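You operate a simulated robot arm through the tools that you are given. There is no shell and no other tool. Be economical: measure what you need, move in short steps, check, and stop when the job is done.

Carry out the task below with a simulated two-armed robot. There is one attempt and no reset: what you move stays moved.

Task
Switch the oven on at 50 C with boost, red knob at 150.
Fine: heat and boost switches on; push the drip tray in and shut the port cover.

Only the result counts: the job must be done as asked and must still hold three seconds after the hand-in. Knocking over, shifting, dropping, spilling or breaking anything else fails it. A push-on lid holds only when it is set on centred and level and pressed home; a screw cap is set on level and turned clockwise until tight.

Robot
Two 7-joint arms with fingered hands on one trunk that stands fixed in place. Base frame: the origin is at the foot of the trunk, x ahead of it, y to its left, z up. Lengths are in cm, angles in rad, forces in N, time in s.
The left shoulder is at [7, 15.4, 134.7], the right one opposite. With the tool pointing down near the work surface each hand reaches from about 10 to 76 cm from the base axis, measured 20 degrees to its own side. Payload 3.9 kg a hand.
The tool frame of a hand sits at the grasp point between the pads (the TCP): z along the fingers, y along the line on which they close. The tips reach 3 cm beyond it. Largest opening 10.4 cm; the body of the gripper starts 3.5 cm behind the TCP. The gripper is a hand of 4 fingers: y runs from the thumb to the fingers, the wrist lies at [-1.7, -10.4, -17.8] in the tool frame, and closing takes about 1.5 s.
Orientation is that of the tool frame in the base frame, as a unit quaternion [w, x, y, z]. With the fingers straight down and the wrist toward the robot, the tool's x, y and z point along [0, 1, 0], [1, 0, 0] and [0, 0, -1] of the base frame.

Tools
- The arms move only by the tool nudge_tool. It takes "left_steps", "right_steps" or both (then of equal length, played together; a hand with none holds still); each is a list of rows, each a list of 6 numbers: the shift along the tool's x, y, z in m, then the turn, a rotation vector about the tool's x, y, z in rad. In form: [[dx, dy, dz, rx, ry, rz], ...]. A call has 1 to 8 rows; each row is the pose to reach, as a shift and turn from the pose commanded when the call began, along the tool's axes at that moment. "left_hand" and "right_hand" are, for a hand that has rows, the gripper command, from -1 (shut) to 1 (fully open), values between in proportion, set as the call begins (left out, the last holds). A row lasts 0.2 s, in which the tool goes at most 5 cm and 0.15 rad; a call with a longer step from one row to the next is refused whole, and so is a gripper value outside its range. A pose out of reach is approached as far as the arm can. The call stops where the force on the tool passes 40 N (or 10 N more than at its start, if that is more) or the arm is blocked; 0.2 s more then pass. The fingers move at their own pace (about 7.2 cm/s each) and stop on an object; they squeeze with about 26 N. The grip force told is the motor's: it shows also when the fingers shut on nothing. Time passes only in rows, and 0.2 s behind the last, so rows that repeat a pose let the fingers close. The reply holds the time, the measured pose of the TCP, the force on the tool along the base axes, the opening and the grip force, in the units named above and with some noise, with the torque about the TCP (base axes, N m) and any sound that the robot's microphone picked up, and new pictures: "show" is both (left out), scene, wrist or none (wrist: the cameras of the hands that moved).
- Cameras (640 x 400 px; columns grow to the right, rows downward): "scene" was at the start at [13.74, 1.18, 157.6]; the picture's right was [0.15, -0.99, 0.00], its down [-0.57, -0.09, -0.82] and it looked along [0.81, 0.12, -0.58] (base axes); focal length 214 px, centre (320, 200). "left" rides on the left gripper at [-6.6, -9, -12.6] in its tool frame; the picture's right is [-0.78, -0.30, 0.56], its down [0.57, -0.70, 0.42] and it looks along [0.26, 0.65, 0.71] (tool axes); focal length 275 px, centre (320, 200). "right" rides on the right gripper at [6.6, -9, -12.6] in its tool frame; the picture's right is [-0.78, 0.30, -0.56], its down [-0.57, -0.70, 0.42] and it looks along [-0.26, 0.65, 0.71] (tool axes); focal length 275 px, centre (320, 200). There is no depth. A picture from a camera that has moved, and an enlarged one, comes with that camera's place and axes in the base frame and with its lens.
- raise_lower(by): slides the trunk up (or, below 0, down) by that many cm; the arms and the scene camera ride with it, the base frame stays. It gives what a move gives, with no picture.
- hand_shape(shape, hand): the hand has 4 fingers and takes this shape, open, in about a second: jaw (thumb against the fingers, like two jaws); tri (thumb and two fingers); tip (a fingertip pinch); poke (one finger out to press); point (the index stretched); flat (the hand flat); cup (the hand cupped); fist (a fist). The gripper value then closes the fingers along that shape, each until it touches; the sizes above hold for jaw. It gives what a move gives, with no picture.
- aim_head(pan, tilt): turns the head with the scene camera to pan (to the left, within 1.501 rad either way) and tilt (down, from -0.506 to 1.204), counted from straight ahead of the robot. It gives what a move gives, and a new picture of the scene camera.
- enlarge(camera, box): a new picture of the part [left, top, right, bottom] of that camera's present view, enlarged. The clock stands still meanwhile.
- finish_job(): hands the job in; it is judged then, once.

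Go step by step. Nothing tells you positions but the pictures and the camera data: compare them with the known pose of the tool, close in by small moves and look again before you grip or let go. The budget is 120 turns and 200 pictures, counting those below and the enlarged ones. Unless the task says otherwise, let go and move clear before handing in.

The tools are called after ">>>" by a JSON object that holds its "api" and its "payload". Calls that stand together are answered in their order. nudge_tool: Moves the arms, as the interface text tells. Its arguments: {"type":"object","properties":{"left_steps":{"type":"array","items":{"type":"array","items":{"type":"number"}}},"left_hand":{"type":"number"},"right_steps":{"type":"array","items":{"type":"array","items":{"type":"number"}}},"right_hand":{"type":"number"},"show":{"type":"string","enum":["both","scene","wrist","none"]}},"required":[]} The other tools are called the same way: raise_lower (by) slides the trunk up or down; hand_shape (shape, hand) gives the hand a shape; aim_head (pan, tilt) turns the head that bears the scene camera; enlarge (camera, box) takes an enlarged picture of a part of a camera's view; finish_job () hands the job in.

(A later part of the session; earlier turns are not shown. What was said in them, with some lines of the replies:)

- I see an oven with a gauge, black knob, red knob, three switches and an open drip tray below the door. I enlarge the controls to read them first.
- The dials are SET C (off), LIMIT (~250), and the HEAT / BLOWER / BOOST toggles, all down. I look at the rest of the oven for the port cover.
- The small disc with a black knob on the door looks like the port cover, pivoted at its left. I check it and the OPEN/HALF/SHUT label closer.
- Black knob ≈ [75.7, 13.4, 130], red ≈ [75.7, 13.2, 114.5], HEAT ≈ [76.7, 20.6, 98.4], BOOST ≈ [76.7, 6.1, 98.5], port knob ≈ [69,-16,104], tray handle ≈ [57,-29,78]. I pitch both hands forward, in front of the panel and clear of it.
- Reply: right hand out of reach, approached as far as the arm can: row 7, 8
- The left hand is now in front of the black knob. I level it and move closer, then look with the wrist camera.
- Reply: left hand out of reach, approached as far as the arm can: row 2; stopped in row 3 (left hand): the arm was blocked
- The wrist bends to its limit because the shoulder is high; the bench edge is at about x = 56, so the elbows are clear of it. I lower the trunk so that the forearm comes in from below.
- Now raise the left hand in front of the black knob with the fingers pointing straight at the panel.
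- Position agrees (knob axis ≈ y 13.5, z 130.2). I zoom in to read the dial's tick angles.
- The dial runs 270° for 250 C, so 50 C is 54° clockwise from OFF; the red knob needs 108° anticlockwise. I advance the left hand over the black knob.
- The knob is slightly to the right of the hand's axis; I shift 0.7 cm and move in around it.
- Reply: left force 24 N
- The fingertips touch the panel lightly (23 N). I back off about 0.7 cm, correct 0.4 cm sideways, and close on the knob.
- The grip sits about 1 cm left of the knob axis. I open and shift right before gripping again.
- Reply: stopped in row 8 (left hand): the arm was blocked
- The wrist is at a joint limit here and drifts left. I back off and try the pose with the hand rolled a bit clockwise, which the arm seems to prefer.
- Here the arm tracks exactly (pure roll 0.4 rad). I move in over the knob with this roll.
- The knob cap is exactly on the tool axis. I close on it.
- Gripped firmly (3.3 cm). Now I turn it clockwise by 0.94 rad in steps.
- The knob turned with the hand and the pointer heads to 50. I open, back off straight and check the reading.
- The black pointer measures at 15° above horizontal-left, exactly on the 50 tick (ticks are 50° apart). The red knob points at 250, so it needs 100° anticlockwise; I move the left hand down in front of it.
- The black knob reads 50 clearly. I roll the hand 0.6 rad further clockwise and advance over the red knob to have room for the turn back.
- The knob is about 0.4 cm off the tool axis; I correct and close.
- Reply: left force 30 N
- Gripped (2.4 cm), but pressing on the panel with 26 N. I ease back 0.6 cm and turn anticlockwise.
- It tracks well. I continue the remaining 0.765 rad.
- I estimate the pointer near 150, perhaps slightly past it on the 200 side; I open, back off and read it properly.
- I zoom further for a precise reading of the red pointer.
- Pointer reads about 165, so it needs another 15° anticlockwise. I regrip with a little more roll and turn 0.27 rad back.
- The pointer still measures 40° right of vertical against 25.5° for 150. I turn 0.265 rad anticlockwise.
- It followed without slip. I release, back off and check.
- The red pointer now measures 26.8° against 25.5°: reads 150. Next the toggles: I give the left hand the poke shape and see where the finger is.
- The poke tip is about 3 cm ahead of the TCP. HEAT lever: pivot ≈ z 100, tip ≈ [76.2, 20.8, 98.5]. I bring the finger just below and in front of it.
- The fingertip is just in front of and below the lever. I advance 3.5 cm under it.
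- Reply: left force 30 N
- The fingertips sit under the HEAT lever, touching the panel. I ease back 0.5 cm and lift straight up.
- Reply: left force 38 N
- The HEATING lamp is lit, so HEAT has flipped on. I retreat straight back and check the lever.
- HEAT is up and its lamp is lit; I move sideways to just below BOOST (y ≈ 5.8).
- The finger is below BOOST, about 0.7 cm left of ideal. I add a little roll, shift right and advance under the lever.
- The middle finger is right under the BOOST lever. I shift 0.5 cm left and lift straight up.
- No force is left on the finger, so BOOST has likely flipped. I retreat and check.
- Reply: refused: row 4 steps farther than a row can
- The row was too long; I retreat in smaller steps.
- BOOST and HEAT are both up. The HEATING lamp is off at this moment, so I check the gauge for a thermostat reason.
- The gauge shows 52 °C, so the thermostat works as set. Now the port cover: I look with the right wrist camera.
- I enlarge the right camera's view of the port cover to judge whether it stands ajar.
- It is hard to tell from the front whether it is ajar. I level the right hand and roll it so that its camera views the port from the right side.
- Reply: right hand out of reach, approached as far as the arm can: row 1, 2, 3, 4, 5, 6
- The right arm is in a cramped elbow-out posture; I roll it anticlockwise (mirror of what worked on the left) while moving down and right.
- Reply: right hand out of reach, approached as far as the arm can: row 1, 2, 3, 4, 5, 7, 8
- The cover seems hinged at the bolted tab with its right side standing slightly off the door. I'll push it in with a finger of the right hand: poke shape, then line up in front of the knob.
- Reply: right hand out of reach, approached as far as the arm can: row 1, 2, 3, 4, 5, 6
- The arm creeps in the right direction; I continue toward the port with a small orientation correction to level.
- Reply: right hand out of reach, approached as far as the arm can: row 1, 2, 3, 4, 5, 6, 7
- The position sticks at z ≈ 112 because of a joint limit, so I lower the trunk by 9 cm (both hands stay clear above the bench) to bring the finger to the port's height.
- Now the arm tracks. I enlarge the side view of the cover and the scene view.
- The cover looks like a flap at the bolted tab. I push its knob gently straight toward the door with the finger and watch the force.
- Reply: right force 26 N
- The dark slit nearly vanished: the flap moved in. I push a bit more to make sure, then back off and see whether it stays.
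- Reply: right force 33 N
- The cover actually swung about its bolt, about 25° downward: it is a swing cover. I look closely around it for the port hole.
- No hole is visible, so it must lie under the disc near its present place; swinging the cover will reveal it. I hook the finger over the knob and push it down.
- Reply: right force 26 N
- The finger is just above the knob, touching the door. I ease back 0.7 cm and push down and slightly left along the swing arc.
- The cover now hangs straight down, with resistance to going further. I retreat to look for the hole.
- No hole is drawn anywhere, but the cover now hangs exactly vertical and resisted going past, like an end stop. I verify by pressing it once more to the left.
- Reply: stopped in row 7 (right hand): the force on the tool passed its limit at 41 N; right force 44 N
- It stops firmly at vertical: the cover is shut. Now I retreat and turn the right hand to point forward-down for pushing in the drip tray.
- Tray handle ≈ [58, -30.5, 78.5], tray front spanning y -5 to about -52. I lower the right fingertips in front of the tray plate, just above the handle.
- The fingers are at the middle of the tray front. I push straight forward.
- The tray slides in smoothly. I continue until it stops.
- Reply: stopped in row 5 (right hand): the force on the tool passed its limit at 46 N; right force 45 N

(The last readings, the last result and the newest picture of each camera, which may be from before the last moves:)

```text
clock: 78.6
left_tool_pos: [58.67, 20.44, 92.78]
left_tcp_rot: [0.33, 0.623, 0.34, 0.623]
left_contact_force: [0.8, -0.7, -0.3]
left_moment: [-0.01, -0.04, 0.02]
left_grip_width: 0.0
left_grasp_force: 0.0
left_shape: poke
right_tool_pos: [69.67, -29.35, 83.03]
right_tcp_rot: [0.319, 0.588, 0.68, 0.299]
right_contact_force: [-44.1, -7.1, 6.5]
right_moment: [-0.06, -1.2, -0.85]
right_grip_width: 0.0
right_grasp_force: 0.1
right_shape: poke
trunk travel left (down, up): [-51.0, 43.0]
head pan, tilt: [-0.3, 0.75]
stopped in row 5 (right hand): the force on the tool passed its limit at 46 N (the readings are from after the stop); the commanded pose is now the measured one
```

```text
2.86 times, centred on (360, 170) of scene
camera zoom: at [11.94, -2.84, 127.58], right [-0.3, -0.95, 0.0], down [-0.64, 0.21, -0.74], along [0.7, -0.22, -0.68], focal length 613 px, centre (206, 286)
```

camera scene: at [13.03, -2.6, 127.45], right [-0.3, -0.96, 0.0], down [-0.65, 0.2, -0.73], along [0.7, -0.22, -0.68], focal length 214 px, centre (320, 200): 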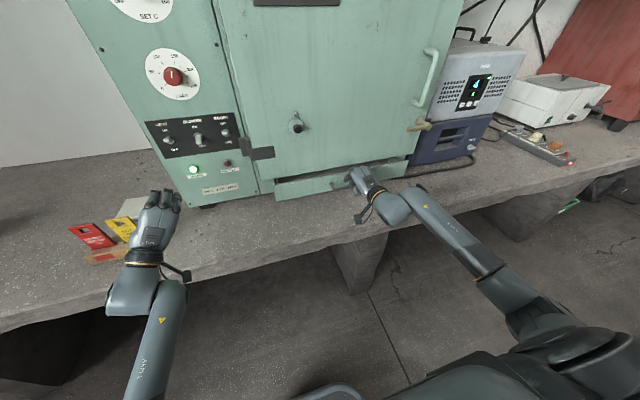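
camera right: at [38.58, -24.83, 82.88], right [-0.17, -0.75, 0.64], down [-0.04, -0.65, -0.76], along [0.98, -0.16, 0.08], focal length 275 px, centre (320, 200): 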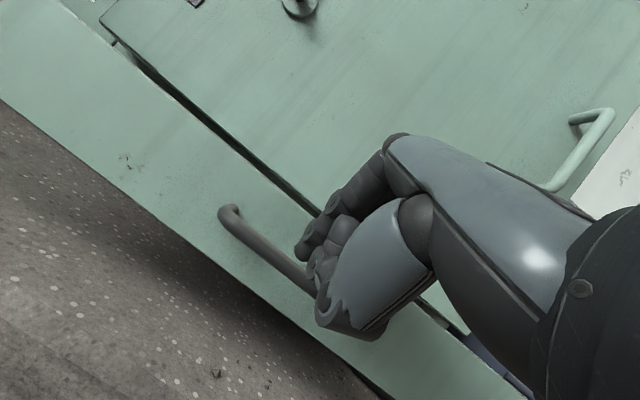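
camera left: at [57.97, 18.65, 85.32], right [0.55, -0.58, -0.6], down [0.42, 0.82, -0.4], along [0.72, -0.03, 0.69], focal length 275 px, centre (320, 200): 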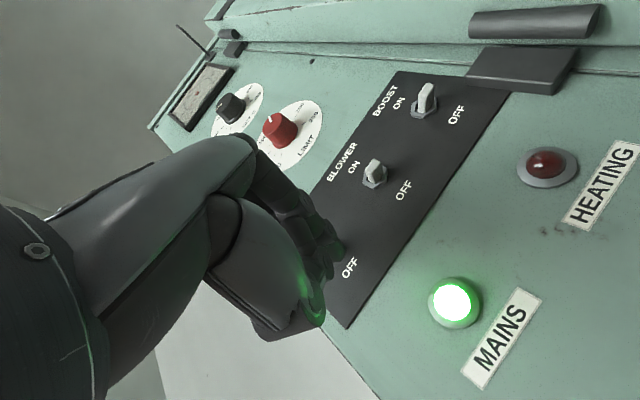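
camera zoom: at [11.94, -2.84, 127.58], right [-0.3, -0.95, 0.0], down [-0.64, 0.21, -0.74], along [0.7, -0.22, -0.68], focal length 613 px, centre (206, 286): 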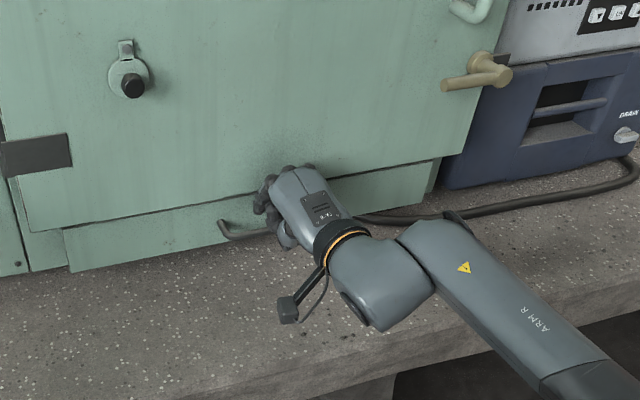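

The torque suggests the knuckles hit the door rather than the tray being home. I back off and look.

>>> {"api": "nudge_tool", "payload": {"right_steps": [[0.001, -0.012, -0.016, 0, 0, 0], [0.004, -0.04, -0.05, 0, 0, 0], [0.006, -0.06, -0.08, 0, 0, 0], [0.0, -0.045, -0.1, 0, 0, 0], [-0.03, -0.03, -0.12, 0, 0, 0]], "show": "both"}}

>>> {"api": "enlarge", "payload": {"camera": "scene", "box": [260, 120, 440, 220]}}

```text
clock: 79.8
left_tool_pos: [59.27, 20.5, 92.21]
left_tcp_rot: [0.328, 0.625, 0.341, 0.62]
left_contact_force: [0.5, -0.7, 0.0]
left_moment: [-0.03, 0.03, -0.01]
left_grip_width: 0.0
left_grasp_force: 0.0
left_shape: poke
right_tool_pos: [59.43, -32.91, 87.72]
right_tcp_rot: [0.315, 0.589, 0.682, 0.297]
right_contact_force: [0.4, -0.5, 0.4]
right_moment: [-0.04, 0.02, 0.02]
right_grip_width: 0.01
right_grasp_force: 0.0
right_shape: poke
trunk travel left (down, up): [-51.0, 43.0]
head pan, tilt: [-0.3, 0.75]
camera scene: at [12.88, -2.68, 127.46], right [-0.3, -0.96, 0.0], down [-0.65, 0.2, -0.73], along [0.7, -0.22, -0.68], focal length 214 px, centre (320, 200)
camera right: at [43.27, -27.91, 88.04], right [-0.17, -0.75, 0.64], down [-0.04, -0.64, -0.76], along [0.98, -0.15, 0.08], focal length 275 px, centre (320, 200)
```

scene: 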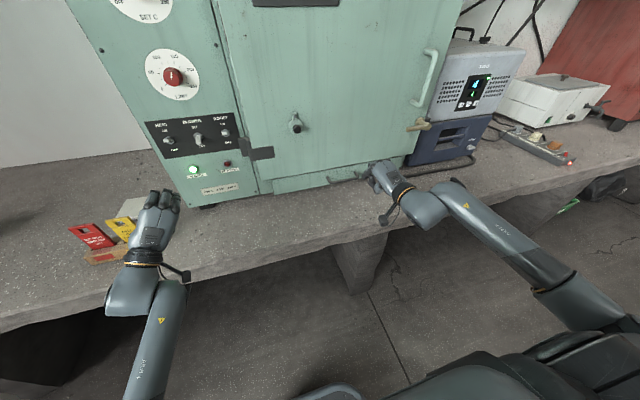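
right: 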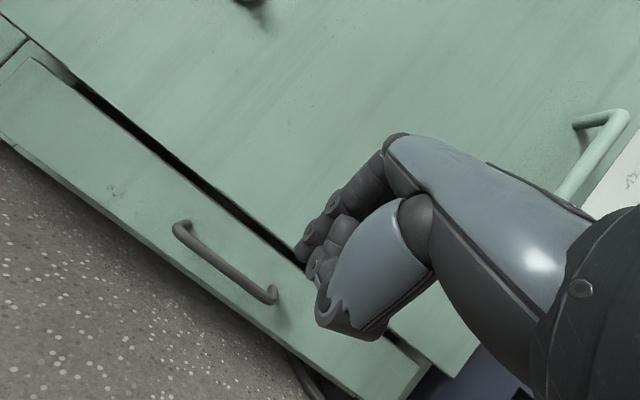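

```text
3.56 times, centred on (350, 170) of scene
camera zoom: at [12.88, -2.68, 127.46], right [-0.3, -0.96, 0.0], down [-0.65, 0.2, -0.73], along [0.7, -0.22, -0.68], focal length 763 px, centre (213, 307)
```

zoom: 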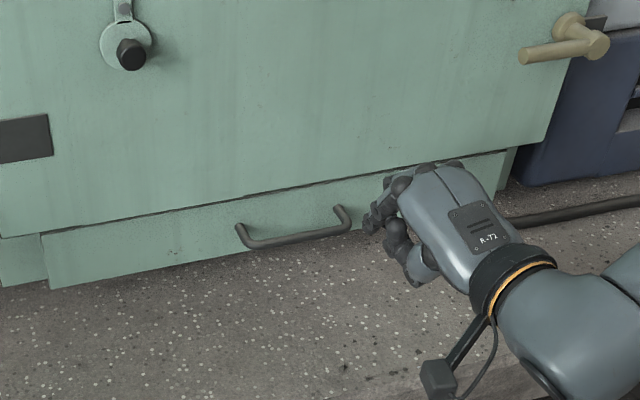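

I check how far the tray front still stands from the oven frame.

>>> {"api": "enlarge", "payload": {"camera": "right", "box": [0, 20, 160, 140]}}

>>> {"api": "enlarge", "payload": {"camera": "scene", "box": [240, 150, 330, 220]}}

>>> {"api": "enlarge", "payload": {"camera": "right", "box": [340, 280, 480, 400]}}

```text
3.33 times, centred on (80, 80) of right
camera zoom: at [43.27, -27.91, 88.04], right [-0.17, -0.75, 0.64], down [-0.04, -0.64, -0.76], along [0.98, -0.15, 0.08], focal length 918 px, centre (1120, 600)
```

zoom: 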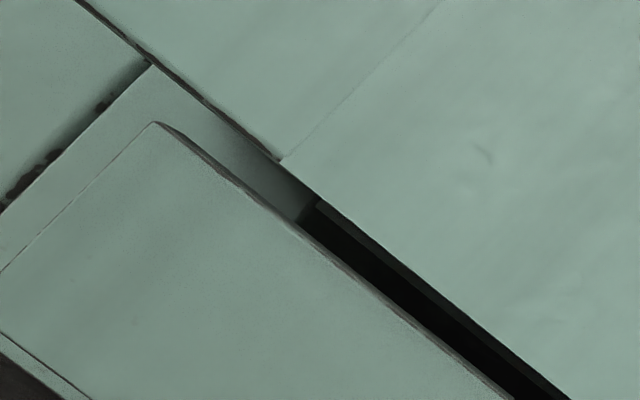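

```text
5.71 times, centred on (285, 185) of scene
camera zoom: at [12.88, -2.68, 127.46], right [-0.3, -0.96, 0.0], down [-0.65, 0.2, -0.73], along [0.7, -0.22, -0.68], focal length 1226 px, centre (520, 286)
```

zoom: 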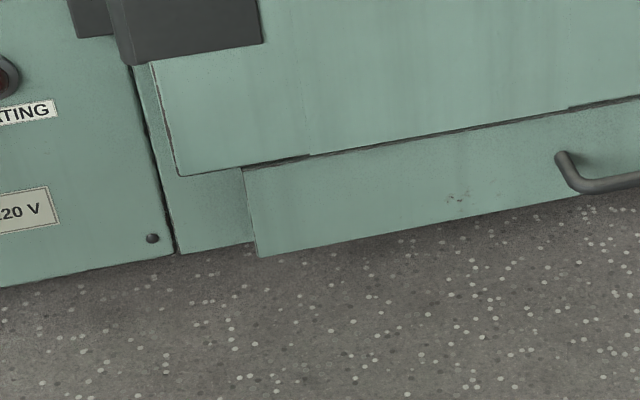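

```text
3.33 times, centred on (410, 340) of right
camera zoom: at [43.27, -27.91, 88.04], right [-0.17, -0.75, 0.64], down [-0.04, -0.64, -0.76], along [0.98, -0.15, 0.08], focal length 918 px, centre (20, -267)
```

zoom: 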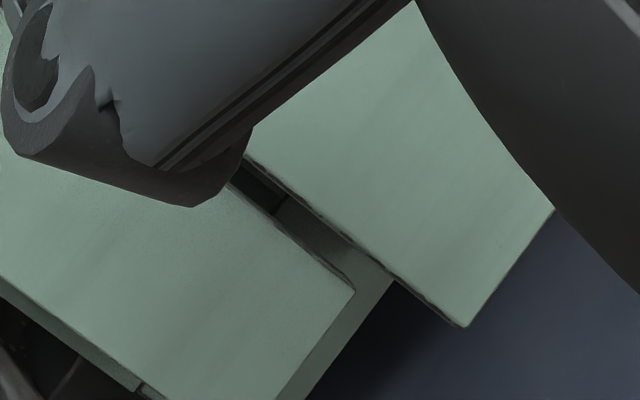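

Triangulation puts the tray plate at x ≈ 72 and the frame at ≈ 77, so about 4 cm remain; the handle bar is at [68, -28.6, 80.5], below the door's bottom edge (84.5). I'll come in lower and push on the handle bar.

>>> {"api": "nudge_tool", "payload": {"right_steps": [[0.01, -0.01, 0.01, 0, 0, 0], [0.025, -0.022, 0.035, 0, 0, 0], [0.042, -0.033, 0.071, 0, 0, 0], [0.042, -0.033, 0.071, 0, 0, 0]], "show": "wrist"}}

>>> {"api": "enlarge", "payload": {"camera": "scene", "box": [300, 140, 420, 220]}}

```text
clock: 80.8
left_tool_pos: [59.3, 20.53, 92.27]
left_tcp_rot: [0.328, 0.625, 0.342, 0.621]
left_contact_force: [0.2, 0.1, 0.3]
left_moment: [-0.03, 0.03, 0.0]
left_grip_width: 0.0
left_grasp_force: 0.0
left_shape: poke
right_tool_pos: [62.41, -28.76, 80.39]
right_tcp_rot: [0.316, 0.588, 0.683, 0.296]
right_contact_force: [0.7, 0.0, -0.3]
right_moment: [-0.03, 0.01, -0.02]
right_grip_width: 0.03
right_grasp_force: 0.0
right_shape: poke
trunk travel left (down, up): [-51.0, 43.0]
head pan, tilt: [-0.3, 0.75]
camera right: at [46.42, -23.89, 80.72], right [-0.17, -0.75, 0.64], down [-0.04, -0.65, -0.76], along [0.98, -0.15, 0.08], focal length 275 px, centre (320, 200)
```

right: 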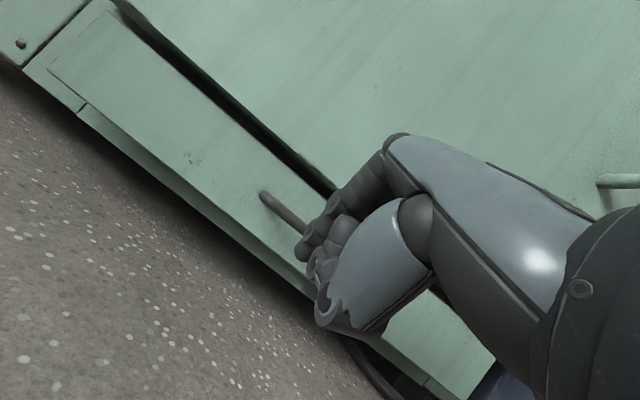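

```text
5.00 times, centred on (360, 180) of scene
camera zoom: at [12.89, -2.62, 127.47], right [-0.3, -0.96, 0.0], down [-0.65, 0.2, -0.73], along [0.7, -0.22, -0.68], focal length 1072 px, centre (120, 300)
```

zoom: 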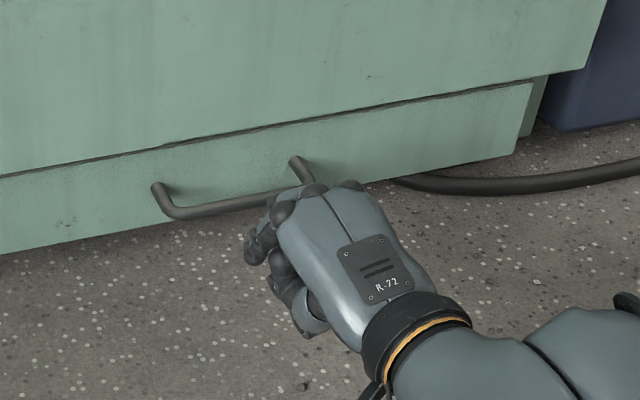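

The fingers are level with the handle bar at the tray's middle. I push forward.

>>> {"api": "nudge_tool", "payload": {"right_steps": [[-0.001, 0.009, 0.012, 0, 0, 0], [-0.003, 0.018, 0.023, 0, 0, 0], [-0.004, 0.025, 0.031, 0, 0, 0], [-0.005, 0.031, 0.039, 0, 0, 0], [-0.006, 0.037, 0.047, 0, 0, 0], [-0.007, 0.043, 0.055, 0, 0, 0], [-0.008, 0.049, 0.062, 0, 0, 0], [-0.009, 0.055, 0.07, 0, 0, 0]], "show": "none"}}

>>> {"api": "enlarge", "payload": {"camera": "scene", "box": [250, 130, 430, 230]}}

>>> {"api": "enlarge", "payload": {"camera": "right", "box": [0, 0, 400, 400]}}

```text
clock: 82.4
left_tool_pos: [58.66, 20.73, 92.83]
left_tcp_rot: [0.33, 0.624, 0.34, 0.622]
left_contact_force: [0.0, -1.1, -0.4]
left_moment: [0.03, -0.02, 0.02]
left_grip_width: 0.0
left_grasp_force: 0.0
left_shape: poke
right_tool_pos: [69.81, -28.8, 80.57]
right_tcp_rot: [0.316, 0.588, 0.683, 0.297]
right_contact_force: [-49.1, -9.3, 9.9]
right_moment: [-0.34, 0.23, -0.67]
right_grip_width: 0.0
right_grasp_force: 0.1
right_shape: poke
trunk travel left (down, up): [-51.0, 43.0]
head pan, tilt: [-0.3, 0.75]
stopped in row 8 (right hand): the force on the tool passed its limit at 57 N (the readings are from after the stop); the commanded pose is now the measured one
```

```text
3.56 times, centred on (340, 180) of scene
camera zoom: at [11.88, -2.82, 127.59], right [-0.3, -0.95, 0.0], down [-0.64, 0.21, -0.74], along [0.7, -0.22, -0.68], focal length 763 px, centre (249, 271)
```

zoom: 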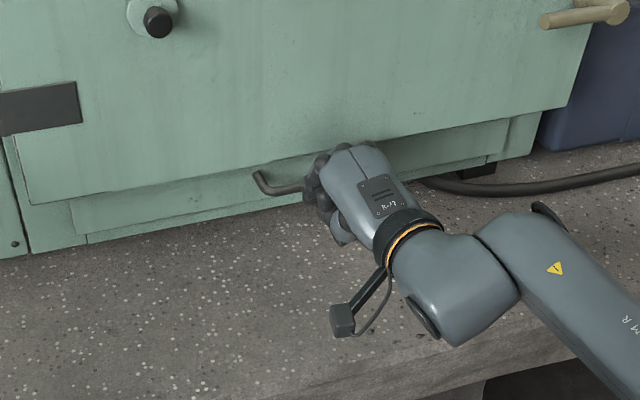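

```text
1.00 times, centred on (200, 200) of right (not enlarged: the box is as wide or as high as the picture)
camera zoom: at [53.71, -23.84, 80.91], right [-0.17, -0.75, 0.64], down [-0.04, -0.65, -0.76], along [0.99, -0.15, 0.08], focal length 275 px, centre (440, 200)
```

zoom: 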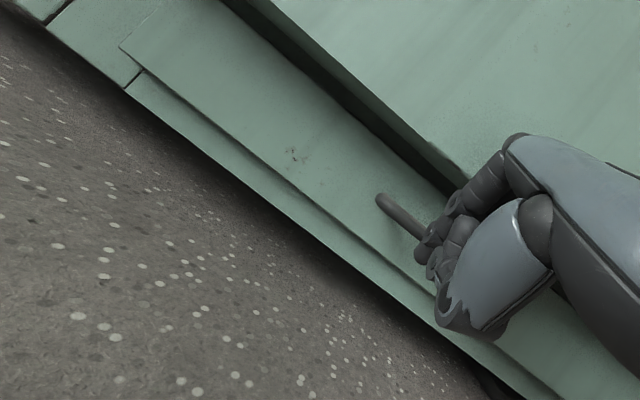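

The tray moved in and stopped hard, with the plate appearing flush. I back off and inspect.

>>> {"api": "nudge_tool", "payload": {"right_steps": [[0.001, -0.012, -0.016, 0, 0, 0], [0.004, -0.035, -0.045, 0, 0, 0], [0.006, -0.06, -0.08, 0, 0, 0], [-0.01, -0.06, -0.11, 0, 0, 0], [-0.04, -0.05, -0.13, 0, 0, 0], [-0.08, -0.04, -0.14, 0, 0, 0]], "show": "both"}}

>>> {"api": "enlarge", "payload": {"camera": "scene", "box": [240, 130, 440, 230]}}

>>> {"api": "enlarge", "payload": {"camera": "right", "box": [0, 0, 320, 320]}}

```text
clock: 83.8
left_tool_pos: [59.35, 20.67, 92.27]
left_tcp_rot: [0.328, 0.625, 0.342, 0.62]
left_contact_force: [0.1, -0.4, 0.6]
left_moment: [0.02, -0.02, 0.02]
left_grip_width: 0.01
left_grasp_force: 0.0
left_shape: poke
right_tool_pos: [57.9, -37.52, 86.55]
right_tcp_rot: [0.313, 0.588, 0.685, 0.297]
right_contact_force: [-0.4, -0.1, -0.3]
right_moment: [-0.02, 0.0, -0.01]
right_grip_width: 0.0
right_grasp_force: 0.0
right_shape: poke
trunk travel left (down, up): [-51.0, 43.0]
head pan, tilt: [-0.3, 0.75]
camera scene: at [12.93, -2.64, 127.46], right [-0.3, -0.96, 0.0], down [-0.65, 0.2, -0.73], along [0.7, -0.22, -0.68], focal length 214 px, centre (320, 200)
camera right: at [41.79, -32.63, 87.01], right [-0.16, -0.75, 0.64], down [-0.04, -0.65, -0.76], along [0.99, -0.15, 0.07], focal length 275 px, centre (320, 200)
```

scene: 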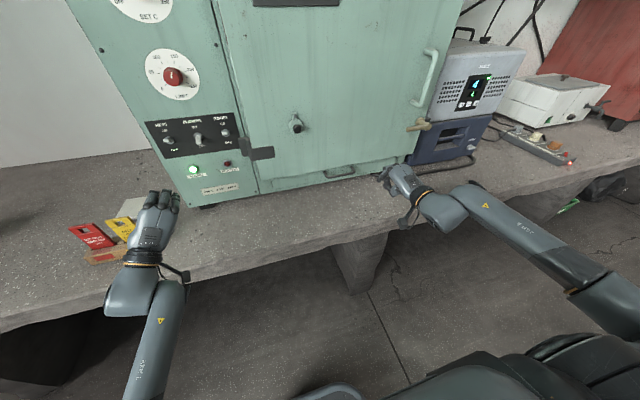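
right: 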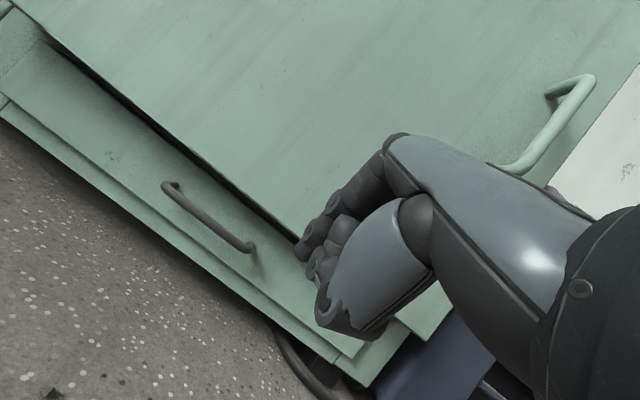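

```text
3.20 times, centred on (340, 180) of scene
camera zoom: at [12.93, -2.64, 127.46], right [-0.3, -0.96, 0.0], down [-0.65, 0.2, -0.73], along [0.7, -0.22, -0.68], focal length 686 px, centre (256, 264)
```

zoom: 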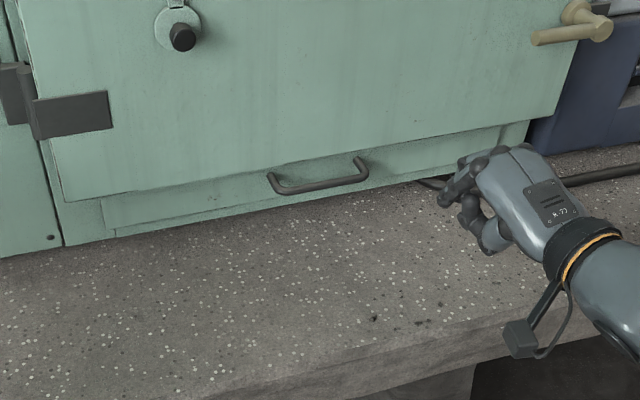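

```text
1.25 times, centred on (160, 160) of right
camera zoom: at [41.79, -32.63, 87.01], right [-0.16, -0.75, 0.64], down [-0.04, -0.65, -0.76], along [0.99, -0.15, 0.07], focal length 344 px, centre (520, 250)
```

zoom: 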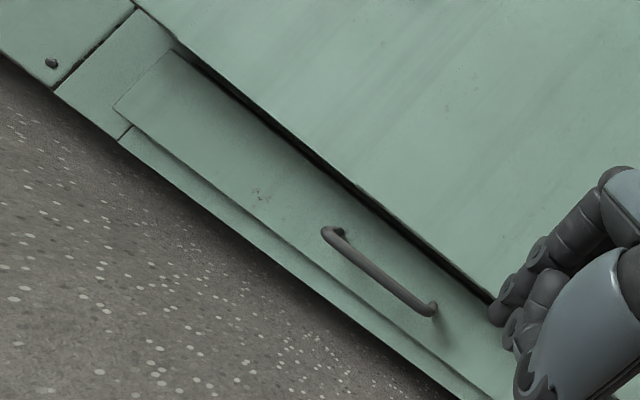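

The tray plate now sits flush on the frame. I make a final check of the plate edge, port cover, switches and knobs.

>>> {"api": "enlarge", "payload": {"camera": "right", "box": [0, 30, 140, 130]}}

>>> {"api": "aim_head", "payload": {"pan": 0.1, "tilt": 0.4}}

>>> {"api": "enlarge", "payload": {"camera": "scene", "box": [260, 50, 420, 250]}}

```text
4.00 times, centred on (70, 80) of right
camera zoom: at [41.79, -32.63, 87.01], right [-0.16, -0.75, 0.64], down [-0.04, -0.65, -0.76], along [0.99, -0.15, 0.07], focal length 1101 px, centre (1320, 680)
```

zoom: 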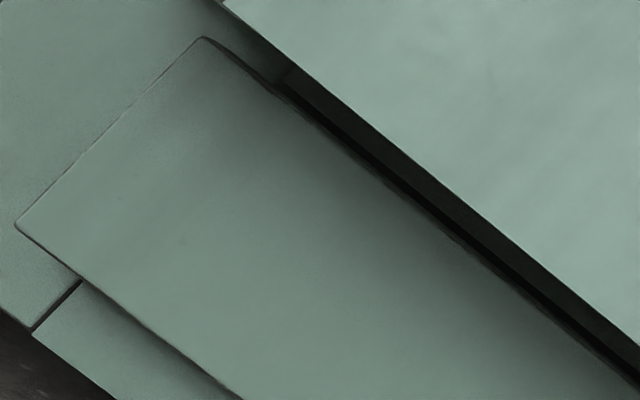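

```text
clock: 84.7
left_tool_pos: [59.28, 20.75, 92.25]
left_tcp_rot: [0.327, 0.625, 0.342, 0.621]
left_contact_force: [0.1, -0.1, -0.5]
left_moment: [-0.02, 0.01, 0.0]
left_grip_width: 0.0
left_grasp_force: 0.0
left_shape: poke
right_tool_pos: [57.8, -37.56, 86.58]
right_tcp_rot: [0.314, 0.587, 0.685, 0.296]
right_contact_force: [-0.3, -0.6, 0.0]
right_moment: [0.0, 0.01, -0.02]
right_grip_width: 0.0
right_grasp_force: 0.0
right_shape: poke
trunk travel left (down, up): [-51.0, 43.0]
head pan, tilt: [0.099, 0.4]
camera scene: at [14.25, 0.75, 130.56], right [0.1, -1.0, 0.0], down [-0.39, -0.04, -0.92], along [0.92, 0.09, -0.39], focal length 214 px, centre (320, 200)
```

scene: 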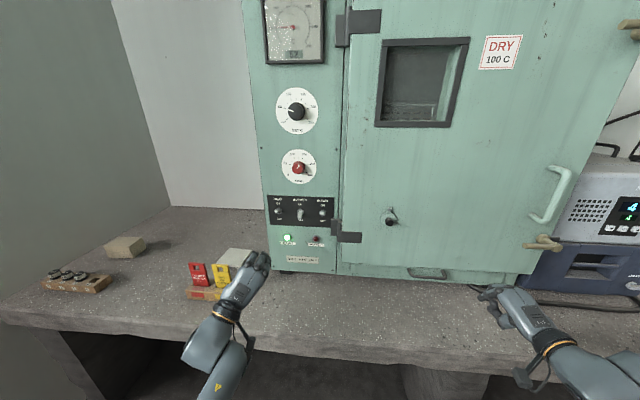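

```text
2.00 times, centred on (340, 150) of scene
camera zoom: at [14.25, 0.75, 130.56], right [0.1, -1.0, 0.0], down [-0.39, -0.04, -0.92], along [0.92, 0.09, -0.39], focal length 429 px, centre (280, 300)
```

zoom: 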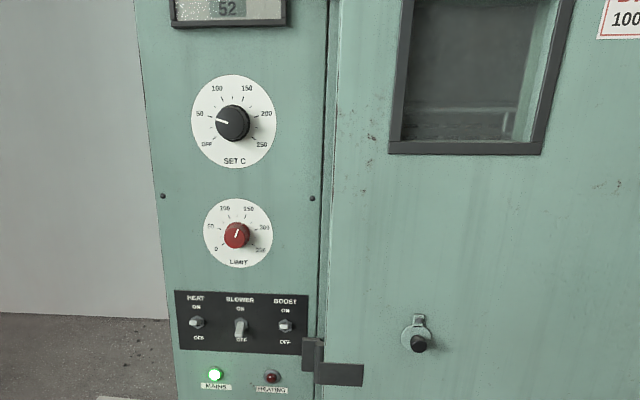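

Everything looks right; one last zoom on both pointers, then hand in.

>>> {"api": "enlarge", "payload": {"camera": "scene", "box": [270, 80, 330, 190]}}

```text
3.64 times, centred on (300, 135) of scene
camera zoom: at [14.25, 0.75, 130.56], right [0.1, -1.0, 0.0], down [-0.39, -0.04, -0.92], along [0.92, 0.09, -0.39], focal length 780 px, centre (393, 436)
```

zoom: 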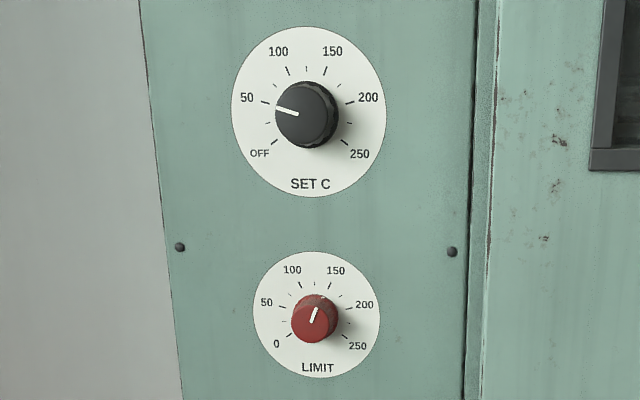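

The SET pointer is on 50, LIMIT is on 150, HEAT and BOOST are up, the tray is in and the port cover is against its stop. Both hands are clear, so I hand in.

>>> {"api": "finish_job", "payload": {}}

```text
The job is handed in.
```

I've handed in the job with every setting you asked for in place. The one thing I couldn't confirm by sight is the port cover.

- **Temperature:** the black SET knob is at 50 C, and the gauge read 52 °C at the last check.
- **Limit:** the red knob is at 150.
- **Switches:** HEAT and BOOST are on, and BLOWER is still off. The HEATING lamp came on with HEAT. It was off at the end, which I take to be the thermostat cutting out above 50.
- **Drip tray:** it is pushed in until it stopped hard, with its front flush on the frame.
- **Port cover:** it swings on a bolt, and I turned it down until it hung straight and wouldn't go further. I never saw the port hole itself, so I'm taking that stop as shut.

Both hands are clear of the oven.
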